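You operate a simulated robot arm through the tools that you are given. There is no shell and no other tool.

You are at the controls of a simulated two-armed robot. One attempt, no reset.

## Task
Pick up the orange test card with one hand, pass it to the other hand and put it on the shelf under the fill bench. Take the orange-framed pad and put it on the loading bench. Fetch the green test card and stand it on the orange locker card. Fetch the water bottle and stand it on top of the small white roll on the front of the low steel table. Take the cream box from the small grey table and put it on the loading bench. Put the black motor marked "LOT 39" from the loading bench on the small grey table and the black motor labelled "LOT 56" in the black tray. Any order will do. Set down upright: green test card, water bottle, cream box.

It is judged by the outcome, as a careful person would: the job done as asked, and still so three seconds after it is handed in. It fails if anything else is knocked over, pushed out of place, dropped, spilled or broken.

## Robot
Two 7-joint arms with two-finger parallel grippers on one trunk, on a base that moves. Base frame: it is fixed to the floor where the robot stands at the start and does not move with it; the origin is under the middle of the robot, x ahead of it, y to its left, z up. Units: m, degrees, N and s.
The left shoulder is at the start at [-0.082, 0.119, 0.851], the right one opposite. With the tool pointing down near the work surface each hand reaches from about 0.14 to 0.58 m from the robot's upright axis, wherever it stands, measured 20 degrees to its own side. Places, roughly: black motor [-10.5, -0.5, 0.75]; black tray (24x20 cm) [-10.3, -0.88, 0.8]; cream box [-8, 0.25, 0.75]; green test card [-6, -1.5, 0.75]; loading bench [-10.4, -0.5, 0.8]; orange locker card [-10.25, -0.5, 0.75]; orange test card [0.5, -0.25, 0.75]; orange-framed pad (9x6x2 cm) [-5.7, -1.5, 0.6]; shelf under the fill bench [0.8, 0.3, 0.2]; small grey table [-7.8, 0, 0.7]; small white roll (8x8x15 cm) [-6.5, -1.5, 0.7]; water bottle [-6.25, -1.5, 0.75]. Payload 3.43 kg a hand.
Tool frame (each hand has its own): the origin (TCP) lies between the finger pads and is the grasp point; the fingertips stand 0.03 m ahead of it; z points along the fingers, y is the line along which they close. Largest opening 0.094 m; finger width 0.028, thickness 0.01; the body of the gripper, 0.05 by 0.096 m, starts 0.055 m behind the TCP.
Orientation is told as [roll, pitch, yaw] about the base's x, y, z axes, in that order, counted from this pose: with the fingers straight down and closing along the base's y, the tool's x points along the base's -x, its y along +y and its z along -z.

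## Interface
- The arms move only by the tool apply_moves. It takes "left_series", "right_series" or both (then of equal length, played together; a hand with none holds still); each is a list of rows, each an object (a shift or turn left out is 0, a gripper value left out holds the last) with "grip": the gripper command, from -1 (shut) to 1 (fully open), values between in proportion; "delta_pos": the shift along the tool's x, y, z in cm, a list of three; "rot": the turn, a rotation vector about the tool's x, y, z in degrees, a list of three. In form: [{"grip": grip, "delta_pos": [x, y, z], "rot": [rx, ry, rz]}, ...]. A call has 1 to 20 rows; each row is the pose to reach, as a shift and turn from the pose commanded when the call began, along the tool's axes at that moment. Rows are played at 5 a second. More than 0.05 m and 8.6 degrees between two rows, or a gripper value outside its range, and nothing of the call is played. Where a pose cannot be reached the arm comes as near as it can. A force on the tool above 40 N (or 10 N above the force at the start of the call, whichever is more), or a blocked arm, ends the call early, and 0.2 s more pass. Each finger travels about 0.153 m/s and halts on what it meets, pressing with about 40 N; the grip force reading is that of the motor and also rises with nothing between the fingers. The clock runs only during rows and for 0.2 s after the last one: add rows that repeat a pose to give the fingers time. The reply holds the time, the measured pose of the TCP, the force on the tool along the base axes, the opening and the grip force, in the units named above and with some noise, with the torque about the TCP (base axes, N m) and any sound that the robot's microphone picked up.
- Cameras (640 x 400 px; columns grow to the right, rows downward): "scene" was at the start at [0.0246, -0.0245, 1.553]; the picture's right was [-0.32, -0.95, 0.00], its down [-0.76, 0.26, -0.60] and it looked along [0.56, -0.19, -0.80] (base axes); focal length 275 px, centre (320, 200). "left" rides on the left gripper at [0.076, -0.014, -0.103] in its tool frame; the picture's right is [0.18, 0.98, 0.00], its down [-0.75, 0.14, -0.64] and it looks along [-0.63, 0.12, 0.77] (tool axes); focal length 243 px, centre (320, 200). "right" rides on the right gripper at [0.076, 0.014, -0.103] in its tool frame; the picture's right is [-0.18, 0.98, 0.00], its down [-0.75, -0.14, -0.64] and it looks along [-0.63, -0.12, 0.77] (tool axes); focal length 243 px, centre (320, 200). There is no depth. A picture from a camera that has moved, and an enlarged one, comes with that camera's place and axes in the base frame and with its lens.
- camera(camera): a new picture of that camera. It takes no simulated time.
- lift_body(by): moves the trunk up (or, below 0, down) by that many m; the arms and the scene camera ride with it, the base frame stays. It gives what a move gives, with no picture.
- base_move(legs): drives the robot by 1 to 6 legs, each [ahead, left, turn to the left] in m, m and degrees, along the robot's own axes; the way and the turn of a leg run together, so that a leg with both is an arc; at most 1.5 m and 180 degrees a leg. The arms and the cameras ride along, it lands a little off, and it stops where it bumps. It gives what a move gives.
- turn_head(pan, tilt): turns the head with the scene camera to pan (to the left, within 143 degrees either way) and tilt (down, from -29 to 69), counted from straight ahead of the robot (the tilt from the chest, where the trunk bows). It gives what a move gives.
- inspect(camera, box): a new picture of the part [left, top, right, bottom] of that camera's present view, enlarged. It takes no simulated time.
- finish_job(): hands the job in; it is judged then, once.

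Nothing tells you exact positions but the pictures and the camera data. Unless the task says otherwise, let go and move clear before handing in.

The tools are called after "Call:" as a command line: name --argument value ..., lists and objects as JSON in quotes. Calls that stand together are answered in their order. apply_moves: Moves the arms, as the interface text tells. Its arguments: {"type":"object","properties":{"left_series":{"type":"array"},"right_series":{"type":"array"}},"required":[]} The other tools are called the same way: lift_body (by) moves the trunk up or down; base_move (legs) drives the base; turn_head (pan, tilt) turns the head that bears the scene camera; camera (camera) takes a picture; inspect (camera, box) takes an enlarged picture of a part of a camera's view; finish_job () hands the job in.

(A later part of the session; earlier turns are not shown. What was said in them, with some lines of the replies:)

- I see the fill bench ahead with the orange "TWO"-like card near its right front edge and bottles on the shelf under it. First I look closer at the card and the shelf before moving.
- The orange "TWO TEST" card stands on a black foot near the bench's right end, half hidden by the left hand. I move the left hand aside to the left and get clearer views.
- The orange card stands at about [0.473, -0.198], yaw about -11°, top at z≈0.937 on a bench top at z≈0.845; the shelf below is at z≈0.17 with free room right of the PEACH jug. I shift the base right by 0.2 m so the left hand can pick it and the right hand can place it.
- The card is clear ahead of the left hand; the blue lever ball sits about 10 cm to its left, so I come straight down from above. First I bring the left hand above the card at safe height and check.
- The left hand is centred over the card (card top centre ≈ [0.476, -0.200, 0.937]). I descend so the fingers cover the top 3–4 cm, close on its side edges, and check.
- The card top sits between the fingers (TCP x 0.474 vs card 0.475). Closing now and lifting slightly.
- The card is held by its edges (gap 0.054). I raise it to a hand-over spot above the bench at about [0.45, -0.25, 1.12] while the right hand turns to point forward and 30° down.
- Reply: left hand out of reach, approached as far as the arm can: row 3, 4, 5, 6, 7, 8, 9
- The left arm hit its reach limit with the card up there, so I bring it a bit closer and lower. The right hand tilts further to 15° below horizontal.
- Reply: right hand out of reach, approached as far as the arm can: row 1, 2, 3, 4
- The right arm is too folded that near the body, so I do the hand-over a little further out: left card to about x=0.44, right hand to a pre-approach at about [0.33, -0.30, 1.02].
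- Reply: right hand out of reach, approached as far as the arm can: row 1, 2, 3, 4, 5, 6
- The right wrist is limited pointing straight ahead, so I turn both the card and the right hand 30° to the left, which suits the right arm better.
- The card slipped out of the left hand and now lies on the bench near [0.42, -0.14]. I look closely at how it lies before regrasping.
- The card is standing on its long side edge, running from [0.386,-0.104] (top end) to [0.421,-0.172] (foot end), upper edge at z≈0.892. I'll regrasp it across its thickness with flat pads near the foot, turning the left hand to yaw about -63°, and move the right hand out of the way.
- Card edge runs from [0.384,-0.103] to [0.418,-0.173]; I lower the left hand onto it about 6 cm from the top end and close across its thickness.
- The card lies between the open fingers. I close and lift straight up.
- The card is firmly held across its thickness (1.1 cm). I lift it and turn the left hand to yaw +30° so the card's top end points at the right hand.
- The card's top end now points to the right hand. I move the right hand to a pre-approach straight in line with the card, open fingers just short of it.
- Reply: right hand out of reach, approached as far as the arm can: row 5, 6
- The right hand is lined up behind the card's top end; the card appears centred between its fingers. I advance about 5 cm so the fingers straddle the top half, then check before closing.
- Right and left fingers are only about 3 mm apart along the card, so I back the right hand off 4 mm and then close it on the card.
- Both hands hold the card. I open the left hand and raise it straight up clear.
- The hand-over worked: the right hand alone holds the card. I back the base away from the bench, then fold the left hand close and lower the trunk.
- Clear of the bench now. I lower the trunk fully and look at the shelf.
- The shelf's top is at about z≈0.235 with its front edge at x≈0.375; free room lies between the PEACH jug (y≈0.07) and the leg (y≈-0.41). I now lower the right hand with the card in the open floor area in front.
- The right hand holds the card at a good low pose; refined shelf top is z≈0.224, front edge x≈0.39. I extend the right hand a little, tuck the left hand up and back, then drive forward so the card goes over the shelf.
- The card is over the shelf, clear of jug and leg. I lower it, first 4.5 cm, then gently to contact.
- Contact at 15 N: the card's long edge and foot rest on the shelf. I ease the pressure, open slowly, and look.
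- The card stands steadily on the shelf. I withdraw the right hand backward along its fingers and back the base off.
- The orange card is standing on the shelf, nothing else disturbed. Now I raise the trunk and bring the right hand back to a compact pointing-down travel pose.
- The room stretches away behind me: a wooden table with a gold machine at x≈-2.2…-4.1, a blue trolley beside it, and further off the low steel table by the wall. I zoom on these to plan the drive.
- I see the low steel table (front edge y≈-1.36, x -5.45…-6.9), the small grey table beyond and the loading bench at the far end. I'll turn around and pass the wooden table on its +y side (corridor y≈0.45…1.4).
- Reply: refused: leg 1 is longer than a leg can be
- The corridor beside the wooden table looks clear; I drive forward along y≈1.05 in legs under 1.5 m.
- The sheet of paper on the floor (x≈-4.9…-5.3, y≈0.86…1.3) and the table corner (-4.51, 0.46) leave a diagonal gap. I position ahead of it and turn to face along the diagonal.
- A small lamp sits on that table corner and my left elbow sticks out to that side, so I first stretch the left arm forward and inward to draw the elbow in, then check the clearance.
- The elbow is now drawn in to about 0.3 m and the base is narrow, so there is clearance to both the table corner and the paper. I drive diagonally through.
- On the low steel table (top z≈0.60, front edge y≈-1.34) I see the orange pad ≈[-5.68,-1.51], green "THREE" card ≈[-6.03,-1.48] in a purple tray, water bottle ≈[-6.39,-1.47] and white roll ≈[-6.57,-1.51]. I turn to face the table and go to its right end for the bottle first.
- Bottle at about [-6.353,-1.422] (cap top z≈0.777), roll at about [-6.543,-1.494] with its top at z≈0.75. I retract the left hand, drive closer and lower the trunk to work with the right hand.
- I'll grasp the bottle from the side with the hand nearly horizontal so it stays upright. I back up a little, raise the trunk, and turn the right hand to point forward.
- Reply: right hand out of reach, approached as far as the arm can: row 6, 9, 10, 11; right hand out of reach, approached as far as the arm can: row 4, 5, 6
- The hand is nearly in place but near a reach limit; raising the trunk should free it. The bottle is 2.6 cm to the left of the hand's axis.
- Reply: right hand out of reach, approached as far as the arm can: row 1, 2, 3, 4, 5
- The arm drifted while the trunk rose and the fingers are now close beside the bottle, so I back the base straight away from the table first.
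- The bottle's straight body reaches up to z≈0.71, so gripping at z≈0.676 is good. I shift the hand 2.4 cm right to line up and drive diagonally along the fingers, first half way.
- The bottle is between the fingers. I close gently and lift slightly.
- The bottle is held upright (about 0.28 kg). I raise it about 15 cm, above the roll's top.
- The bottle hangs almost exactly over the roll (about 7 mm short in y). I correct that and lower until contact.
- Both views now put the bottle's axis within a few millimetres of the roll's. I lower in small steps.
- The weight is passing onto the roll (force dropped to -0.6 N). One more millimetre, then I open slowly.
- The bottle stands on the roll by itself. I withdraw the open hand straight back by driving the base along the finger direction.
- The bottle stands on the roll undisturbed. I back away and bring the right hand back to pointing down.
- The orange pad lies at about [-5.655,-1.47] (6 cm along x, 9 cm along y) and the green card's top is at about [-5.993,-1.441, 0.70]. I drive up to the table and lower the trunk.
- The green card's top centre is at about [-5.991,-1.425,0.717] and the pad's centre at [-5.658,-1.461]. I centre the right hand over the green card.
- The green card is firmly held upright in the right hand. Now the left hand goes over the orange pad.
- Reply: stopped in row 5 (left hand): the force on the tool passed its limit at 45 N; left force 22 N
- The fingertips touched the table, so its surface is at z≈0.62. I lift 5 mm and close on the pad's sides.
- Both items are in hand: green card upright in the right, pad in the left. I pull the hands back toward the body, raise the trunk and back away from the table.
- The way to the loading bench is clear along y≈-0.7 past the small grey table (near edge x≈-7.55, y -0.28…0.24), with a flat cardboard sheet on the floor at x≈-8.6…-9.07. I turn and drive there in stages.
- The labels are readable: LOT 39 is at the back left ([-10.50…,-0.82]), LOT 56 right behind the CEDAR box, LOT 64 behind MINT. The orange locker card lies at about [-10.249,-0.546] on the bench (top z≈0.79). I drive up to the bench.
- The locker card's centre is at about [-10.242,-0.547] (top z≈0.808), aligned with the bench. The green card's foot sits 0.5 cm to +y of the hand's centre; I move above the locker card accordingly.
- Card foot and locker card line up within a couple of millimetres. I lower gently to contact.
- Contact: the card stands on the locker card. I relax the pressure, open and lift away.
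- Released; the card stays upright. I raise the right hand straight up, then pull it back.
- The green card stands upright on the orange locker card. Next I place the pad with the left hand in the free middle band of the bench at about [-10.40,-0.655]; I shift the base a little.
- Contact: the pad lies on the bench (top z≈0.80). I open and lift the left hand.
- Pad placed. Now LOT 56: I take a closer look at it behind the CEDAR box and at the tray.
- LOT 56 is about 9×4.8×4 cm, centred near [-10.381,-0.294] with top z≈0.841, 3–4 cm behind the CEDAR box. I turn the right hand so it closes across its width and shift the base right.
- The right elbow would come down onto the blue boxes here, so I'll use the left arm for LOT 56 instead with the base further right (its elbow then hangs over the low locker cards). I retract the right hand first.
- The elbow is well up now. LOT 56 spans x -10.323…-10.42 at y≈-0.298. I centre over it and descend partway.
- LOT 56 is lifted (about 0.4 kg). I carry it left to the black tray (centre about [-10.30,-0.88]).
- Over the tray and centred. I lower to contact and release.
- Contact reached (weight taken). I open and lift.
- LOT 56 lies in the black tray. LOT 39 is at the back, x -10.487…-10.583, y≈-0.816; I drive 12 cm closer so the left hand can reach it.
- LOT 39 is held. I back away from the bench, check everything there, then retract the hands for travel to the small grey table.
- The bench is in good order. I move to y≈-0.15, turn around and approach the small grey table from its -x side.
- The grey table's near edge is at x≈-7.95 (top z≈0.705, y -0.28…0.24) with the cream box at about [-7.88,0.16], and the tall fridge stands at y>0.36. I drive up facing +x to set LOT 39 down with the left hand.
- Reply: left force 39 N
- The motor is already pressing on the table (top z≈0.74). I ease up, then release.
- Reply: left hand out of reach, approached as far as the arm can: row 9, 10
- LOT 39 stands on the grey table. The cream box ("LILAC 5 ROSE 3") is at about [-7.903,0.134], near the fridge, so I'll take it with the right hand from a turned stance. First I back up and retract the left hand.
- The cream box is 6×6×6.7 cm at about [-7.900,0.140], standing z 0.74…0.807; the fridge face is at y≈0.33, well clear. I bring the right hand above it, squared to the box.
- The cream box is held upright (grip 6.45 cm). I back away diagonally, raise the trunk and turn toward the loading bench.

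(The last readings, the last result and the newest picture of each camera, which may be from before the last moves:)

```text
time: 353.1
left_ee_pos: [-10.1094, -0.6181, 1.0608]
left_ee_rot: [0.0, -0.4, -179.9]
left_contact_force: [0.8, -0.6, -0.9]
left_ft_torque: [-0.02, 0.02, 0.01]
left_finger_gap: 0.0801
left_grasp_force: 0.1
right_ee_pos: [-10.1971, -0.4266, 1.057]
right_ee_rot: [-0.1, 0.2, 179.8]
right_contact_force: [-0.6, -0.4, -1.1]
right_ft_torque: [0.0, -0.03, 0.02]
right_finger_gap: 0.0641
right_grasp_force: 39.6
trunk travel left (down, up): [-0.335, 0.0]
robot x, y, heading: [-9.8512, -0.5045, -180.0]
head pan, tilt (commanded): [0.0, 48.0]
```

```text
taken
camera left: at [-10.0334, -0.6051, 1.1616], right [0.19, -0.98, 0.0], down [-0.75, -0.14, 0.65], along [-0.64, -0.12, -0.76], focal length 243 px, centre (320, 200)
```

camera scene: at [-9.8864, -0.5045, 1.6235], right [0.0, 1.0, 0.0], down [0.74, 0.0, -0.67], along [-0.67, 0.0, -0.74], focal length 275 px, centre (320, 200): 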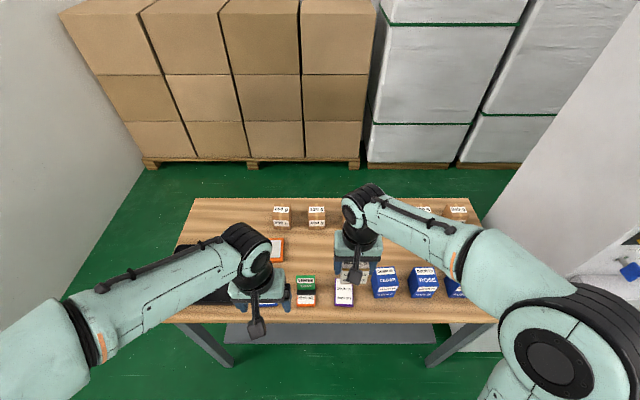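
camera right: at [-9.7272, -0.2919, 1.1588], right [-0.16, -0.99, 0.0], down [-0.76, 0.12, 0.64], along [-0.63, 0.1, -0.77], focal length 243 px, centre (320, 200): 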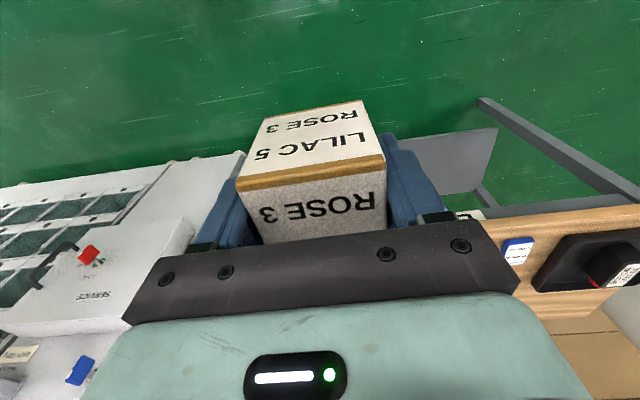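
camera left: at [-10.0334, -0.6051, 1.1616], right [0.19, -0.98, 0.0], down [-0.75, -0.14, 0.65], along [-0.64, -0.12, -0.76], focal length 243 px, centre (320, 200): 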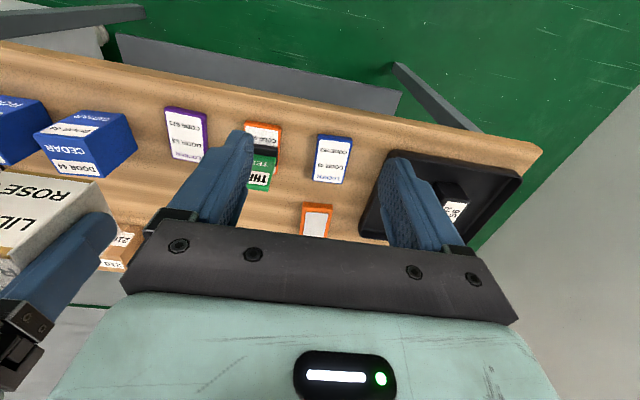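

I move the cream box over the free spot at about [-10.385,-0.415] behind the purple locker card and lower it.

Call:
apply_moves --right_series '[{"delta_pos": [-4, -0.3, 0]}, {"delta_pos": [-8, -0.6, 0]}, {"delta_pos": [-12, -0.9, 1]}, {"delta_pos": [-16, -1.2, 3]}, {"delta_pos": [-18.8, -1.2, 6]}, {"delta_pos": [-18.8, -1.2, 10]}, {"delta_pos": [-18.8, -1.2, 14]}, {"delta_pos": [-18.8, -1.2, 17]}, {"delta_pos": [-18.8, -1.2, 17]}]'

Call:
camera --camera "right"

Call:
camera --camera "scene"

Call:
camera --camera "left"

```text
time: 355.1
left_ee_pos: [-10.1086, -0.6187, 1.0615]
left_ee_rot: [0.0, -0.5, -179.9]
left_contact_force: [-0.5, -1.3, 0.3]
left_ft_torque: [-0.03, 0.0, 0.02]
left_finger_gap: 0.0801
left_grasp_force: 0.1
right_ee_pos: [-10.385, -0.4129, 0.8866]
right_ee_rot: [-0.1, 0.1, 179.8]
right_contact_force: [-0.6, 0.3, -1.1]
right_ft_torque: [-0.01, 0.02, -0.01]
right_finger_gap: 0.0639
right_grasp_force: 39.8
trunk travel left (down, up): [-0.335, 0.0]
robot x, y, heading: [-9.8498, -0.5035, -180.0]
head pan, tilt (commanded): [0.0, 48.0]
```

```text
taken
camera right: at [-10.3088, -0.4275, 0.9888], right [-0.19, -0.98, 0.0], down [-0.75, 0.14, 0.64], along [-0.63, 0.12, -0.77], focal length 243 px, centre (320, 200)
```

right: 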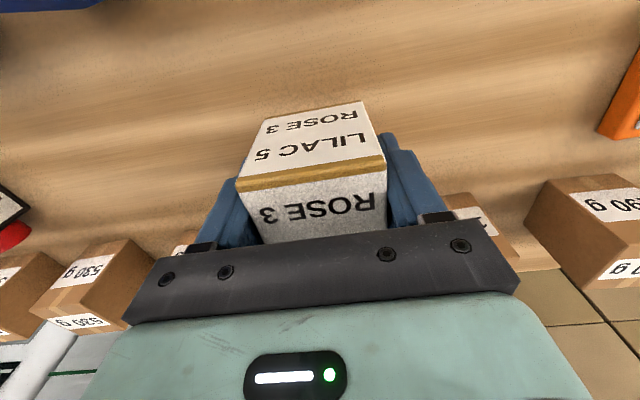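

```text
taken
camera scene: at [-9.886, -0.5045, 1.6234], right [0.0, 1.0, 0.0], down [0.74, 0.0, -0.67], along [-0.67, 0.0, -0.74], focal length 275 px, centre (320, 200)
```

scene: 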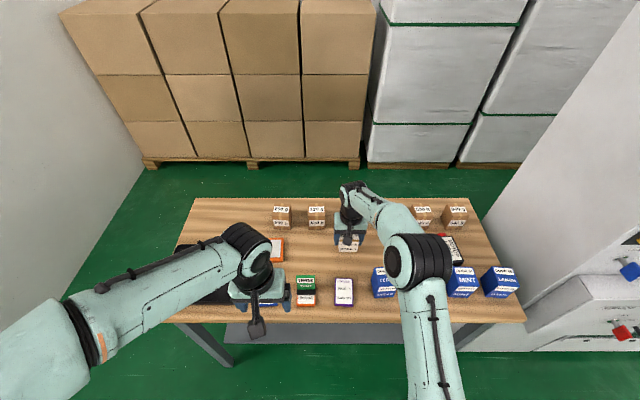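

```text
taken
camera left: at [-10.0331, -0.6051, 1.1616], right [0.18, -0.98, 0.0], down [-0.75, -0.14, 0.65], along [-0.64, -0.12, -0.76], focal length 243 px, centre (320, 200)
```

left: 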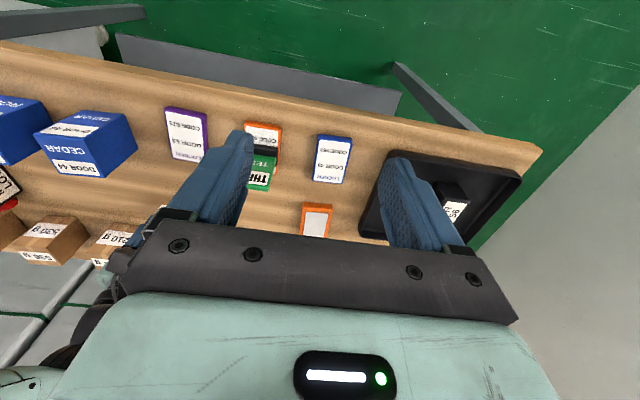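

Call:
apply_moves --right_series '[{"delta_pos": [0, 0, 1.5]}, {"delta_pos": [0, 0, 3]}, {"delta_pos": [0, 0, 3.4]}, {"delta_pos": [0, 0, 3.4]}]'

Call:
apply_moves --right_series '[{"delta_pos": [0, 0, 0.3]}, {"delta_pos": [0, 0, 0.6]}, {"delta_pos": [0, 0, 0.6]}]'

```text
time: 356.1
left_ee_pos: [-10.1091, -0.6177, 1.061]
left_ee_rot: [0.0, -0.7, -179.9]
left_contact_force: [0.2, -0.1, 0.4]
left_ft_torque: [0.01, 0.02, 0.0]
left_finger_gap: 0.0799
left_grasp_force: 0.1
right_ee_pos: [-10.3851, -0.4134, 0.851]
right_ee_rot: [0.0, 0.1, 179.8]
right_contact_force: [-0.4, -0.8, -1.1]
right_ft_torque: [0.02, 0.01, -0.01]
right_finger_gap: 0.0636
right_grasp_force: 40.1
trunk travel left (down, up): [-0.335, 0.0]
robot x, y, heading: [-9.8494, -0.5035, -179.8]
head pan, tilt (commanded): [0.0, 48.0]
```

```text
time: 356.9
left_ee_pos: [-10.1085, -0.6172, 1.0619]
left_ee_rot: [-0.1, -0.7, -180.0]
left_contact_force: [0.2, -0.5, -0.3]
left_ft_torque: [0.02, 0.02, 0.0]
left_finger_gap: 0.0799
left_grasp_force: 0.2
right_ee_pos: [-10.3846, -0.4123, 0.8454]
right_ee_rot: [-0.1, 0.1, 179.8]
right_contact_force: [0.2, 0.8, -0.9]
right_ft_torque: [-0.03, 0.02, 0.0]
right_finger_gap: 0.0639
right_grasp_force: 40.1
trunk travel left (down, up): [-0.335, 0.0]
robot x, y, heading: [-9.8489, -0.5012, -179.7]
head pan, tilt (commanded): [0.0, 48.0]
```

Call:
apply_moves --right_series '[{"delta_pos": [0, 0, 0.2]}, {"delta_pos": [0, 0, 0.4]}, {"delta_pos": [0, 0, 0.4]}]'

```text
time: 357.7
left_ee_pos: [-10.1084, -0.6184, 1.0617]
left_ee_rot: [-0.1, -0.5, -179.9]
left_contact_force: [-0.7, 0.1, -0.1]
left_ft_torque: [-0.02, 0.02, -0.01]
left_finger_gap: 0.08
left_grasp_force: 0.1
right_ee_pos: [-10.3833, -0.4115, 0.8456]
right_ee_rot: [0.0, 0.0, 179.9]
right_contact_force: [0.8, -1.9, 16.7]
right_ft_torque: [-0.09, -0.49, -0.03]
right_finger_gap: 0.0638
right_grasp_force: 39.8
trunk travel left (down, up): [-0.335, 0.0]
robot x, y, heading: [-9.8536, -0.5033, -180.1]
head pan, tilt (commanded): [0.0, 48.0]
```

Contact; the box stands on the bench. I ease, open and lift straight up.

Call:
apply_moves --right_series '[{"delta_pos": [0, 0, -0.2]}, {"delta_pos": [0, 0, -0.2], "grip": 0.45}, {"delta_pos": [0, 0, -0.2], "grip": 0.6}, {"delta_pos": [0, 0, -0.2], "grip": 0.8}, {"delta_pos": [0, 0, -0.2], "grip": 0.8}, {"delta_pos": [0, 0, -2]}, {"delta_pos": [0, 0, -6]}, {"delta_pos": [0, 0, -10]}, {"delta_pos": [0, 0, -14]}, {"delta_pos": [0, 0, -17]}, {"delta_pos": [4, 0, -18]}, {"delta_pos": [8, 0, -18]}, {"delta_pos": [12, 0, -18]}, {"delta_pos": [16, 0, -18]}, {"delta_pos": [16, 0, -18]}]'

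Call:
base_move --legs '[[-0.35, 0, 0]]'

Call:
turn_head --pan 0 --tilt 38

Call:
camera --camera "scene"

Call:
inspect --camera "scene" --box '[170, 130, 470, 260]'

```text
time: 360.9
left_ee_pos: [-10.1093, -0.6174, 1.0611]
left_ee_rot: [0.0, -0.4, -179.9]
left_contact_force: [-0.7, -0.5, -0.3]
left_ft_torque: [-0.01, 0.0, -0.02]
left_finger_gap: 0.0798
left_grasp_force: 0.1
right_ee_pos: [-10.2266, -0.4164, 1.0204]
right_ee_rot: [-0.1, 0.2, 179.9]
right_contact_force: [-0.8, 0.2, -0.8]
right_ft_torque: [0.0, -0.04, 0.02]
right_finger_gap: 0.0848
right_grasp_force: 0.1
trunk travel left (down, up): [-0.335, 0.0]
robot x, y, heading: [-9.8515, -0.5048, -179.8]
head pan, tilt (commanded): [0.0, 48.0]
```

```text
time: 363.1
left_ee_pos: [-9.7635, -0.6166, 1.0621]
left_ee_rot: [0.0, -0.6, 179.8]
left_contact_force: [0.2, -0.3, -0.2]
left_ft_torque: [-0.02, 0.01, 0.02]
left_finger_gap: 0.0798
left_grasp_force: 0.1
right_ee_pos: [-9.8806, -0.4154, 1.0216]
right_ee_rot: [0.0, 0.2, 179.4]
right_contact_force: [0.1, -0.2, 0.6]
right_ft_torque: [-0.02, 0.01, 0.0]
right_finger_gap: 0.0846
right_grasp_force: 0.0
trunk travel left (down, up): [-0.335, 0.0]
robot x, y, heading: [-9.5057, -0.5041, 179.8]
head pan, tilt (commanded): [0.0, 48.0]
```

```text
time: 363.9
left_ee_pos: [-9.7627, -0.6173, 1.0618]
left_ee_rot: [0.0, -0.5, 179.8]
left_contact_force: [0.8, -0.4, 0.9]
left_ft_torque: [0.01, 0.0, 0.0]
left_finger_gap: 0.0798
left_grasp_force: 0.1
right_ee_pos: [-9.8811, -0.4146, 1.0205]
right_ee_rot: [-0.1, 0.2, 179.5]
right_contact_force: [0.0, -0.7, 0.2]
right_ft_torque: [0.02, 0.03, 0.01]
right_finger_gap: 0.0846
right_grasp_force: 0.1
trunk travel left (down, up): [-0.335, 0.0]
robot x, y, heading: [-9.5085, -0.5065, 179.7]
head pan, tilt (commanded): [0.0, 38.0]
```

```text
taken
camera scene: at [-9.5478, -0.5048, 1.6378], right [0.0, 1.0, 0.0], down [0.62, 0.0, -0.79], along [-0.79, 0.0, -0.62], focal length 275 px, centre (320, 200)
```

scene: 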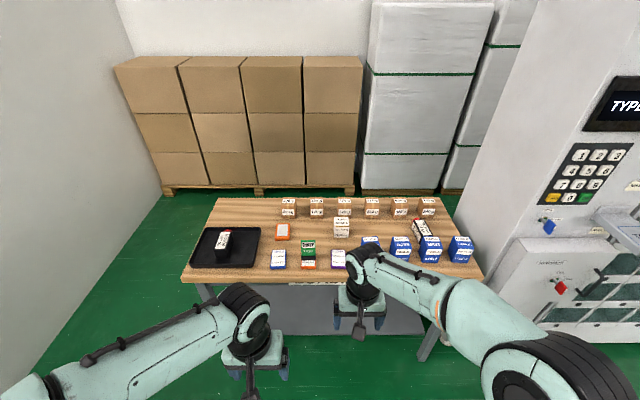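

```text
2.13 times, centred on (320, 195) of scene
camera zoom: at [-9.5478, -0.5048, 1.6378], right [0.0, 1.0, 0.0], down [0.62, 0.0, -0.79], along [-0.79, 0.0, -0.62], focal length 587 px, centre (320, 211)
```

zoom: 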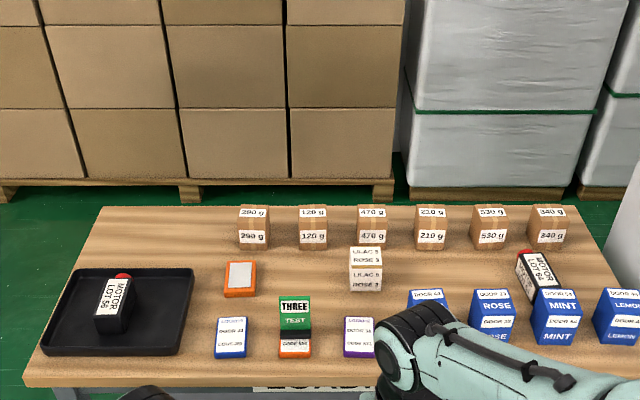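

All bench items are in place: LOT 56 in the tray, pad, green card upright on the orange locker card, cream box upright. I look back to check the grey table and the bottle on the roll.

Call:
turn_head --pan 143 --tilt 15

Call:
camera --camera "scene"

```text
time: 366.1
left_ee_pos: [-9.7645, -0.6167, 1.0608]
left_ee_rot: [0.0, -0.6, 179.7]
left_contact_force: [0.2, -0.7, 0.3]
left_ft_torque: [0.03, 0.0, 0.0]
left_finger_gap: 0.0799
left_grasp_force: 0.2
right_ee_pos: [-9.8814, -0.4152, 1.0213]
right_ee_rot: [-0.1, 0.1, 179.5]
right_contact_force: [-1.3, -0.3, -0.7]
right_ft_torque: [0.03, -0.01, -0.01]
right_finger_gap: 0.0845
right_grasp_force: 0.1
trunk travel left (down, up): [-0.335, 0.0]
robot x, y, heading: [-9.5051, -0.5058, 179.5]
head pan, tilt (commanded): [143.0, 15.0]
```

```text
taken
camera scene: at [-9.3874, -0.5616, 1.6744], right [-0.6, -0.8, 0.0], down [-0.21, 0.16, -0.97], along [0.77, -0.58, -0.26], focal length 275 px, centre (320, 200)
```

scene: 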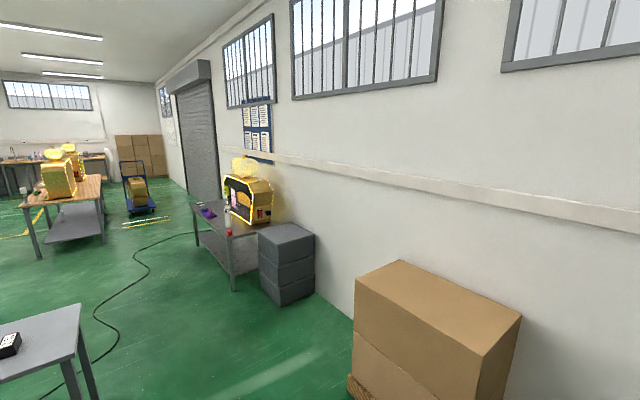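

Call:
inspect --camera "scene" --box '[180, 150, 300, 250]'

Call:
inspect --camera "scene" --box '[0, 290, 120, 390]'

```text
4.00 times, centred on (240, 200) of scene
camera zoom: at [-9.3874, -0.5616, 1.6744], right [-0.6, -0.8, 0.0], down [-0.21, 0.16, -0.97], along [0.77, -0.58, -0.26], focal length 1100 px, centre (640, 200)
```

zoom: 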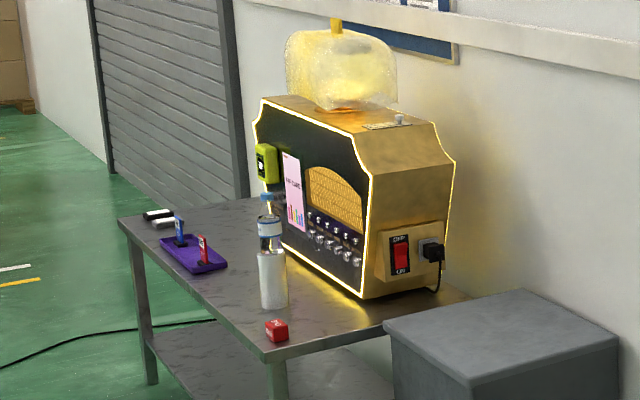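

```text
4.00 times, centred on (60, 340) of scene
camera zoom: at [-9.3874, -0.5616, 1.6744], right [-0.6, -0.8, 0.0], down [-0.21, 0.16, -0.97], along [0.77, -0.58, -0.26], focal length 1100 px, centre (1360, -360)
```

zoom: 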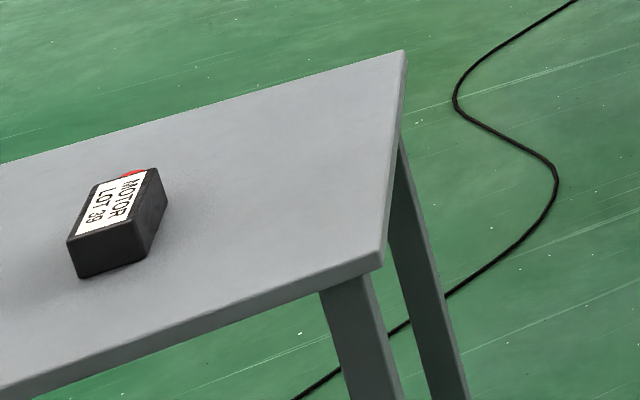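

The bottle still stands on the roll, LOT 39 lies on the grey table, and everything on the loading bench is as asked. When I last looked, the orange card was on the shelf under the fill bench. Both hands are empty and clear, so I hand the job in.

Call:
finish_job

```text
The job is handed in.
```

All seven placements are done and the job is handed in. One thing went wrong on the way: the orange test card slipped out of the left hand onto the fill bench. It fell about 10 cm and showed no visible damage. I picked it up again, passed it from the left hand to the right hand, and finished from there.

| Item | Where it is now | Last check |
|---|---|---|
| Orange test card | On the shelf under the fill bench, standing on its long edge | Seen just after I let go; not checked again before hand-in |
| Orange-framed pad | On the loading bench, between the front and back rows | Seen just before hand-in |
| Green test card | Upright on the orange locker card | Seen just before hand-in |
| Water bottle | Upright on top of the small white roll on the low steel table | Seen just before hand-in |
| Cream box | Upright on the loading bench | Seen just before hand-in |
| Motor "LOT 39" | On the small grey table | Seen just before hand-in |
| Motor "LOT 56" | In the black tray | Seen just before hand-in |

I saw nothing else knocked over or moved. Both hands were open and clear when I handed in.
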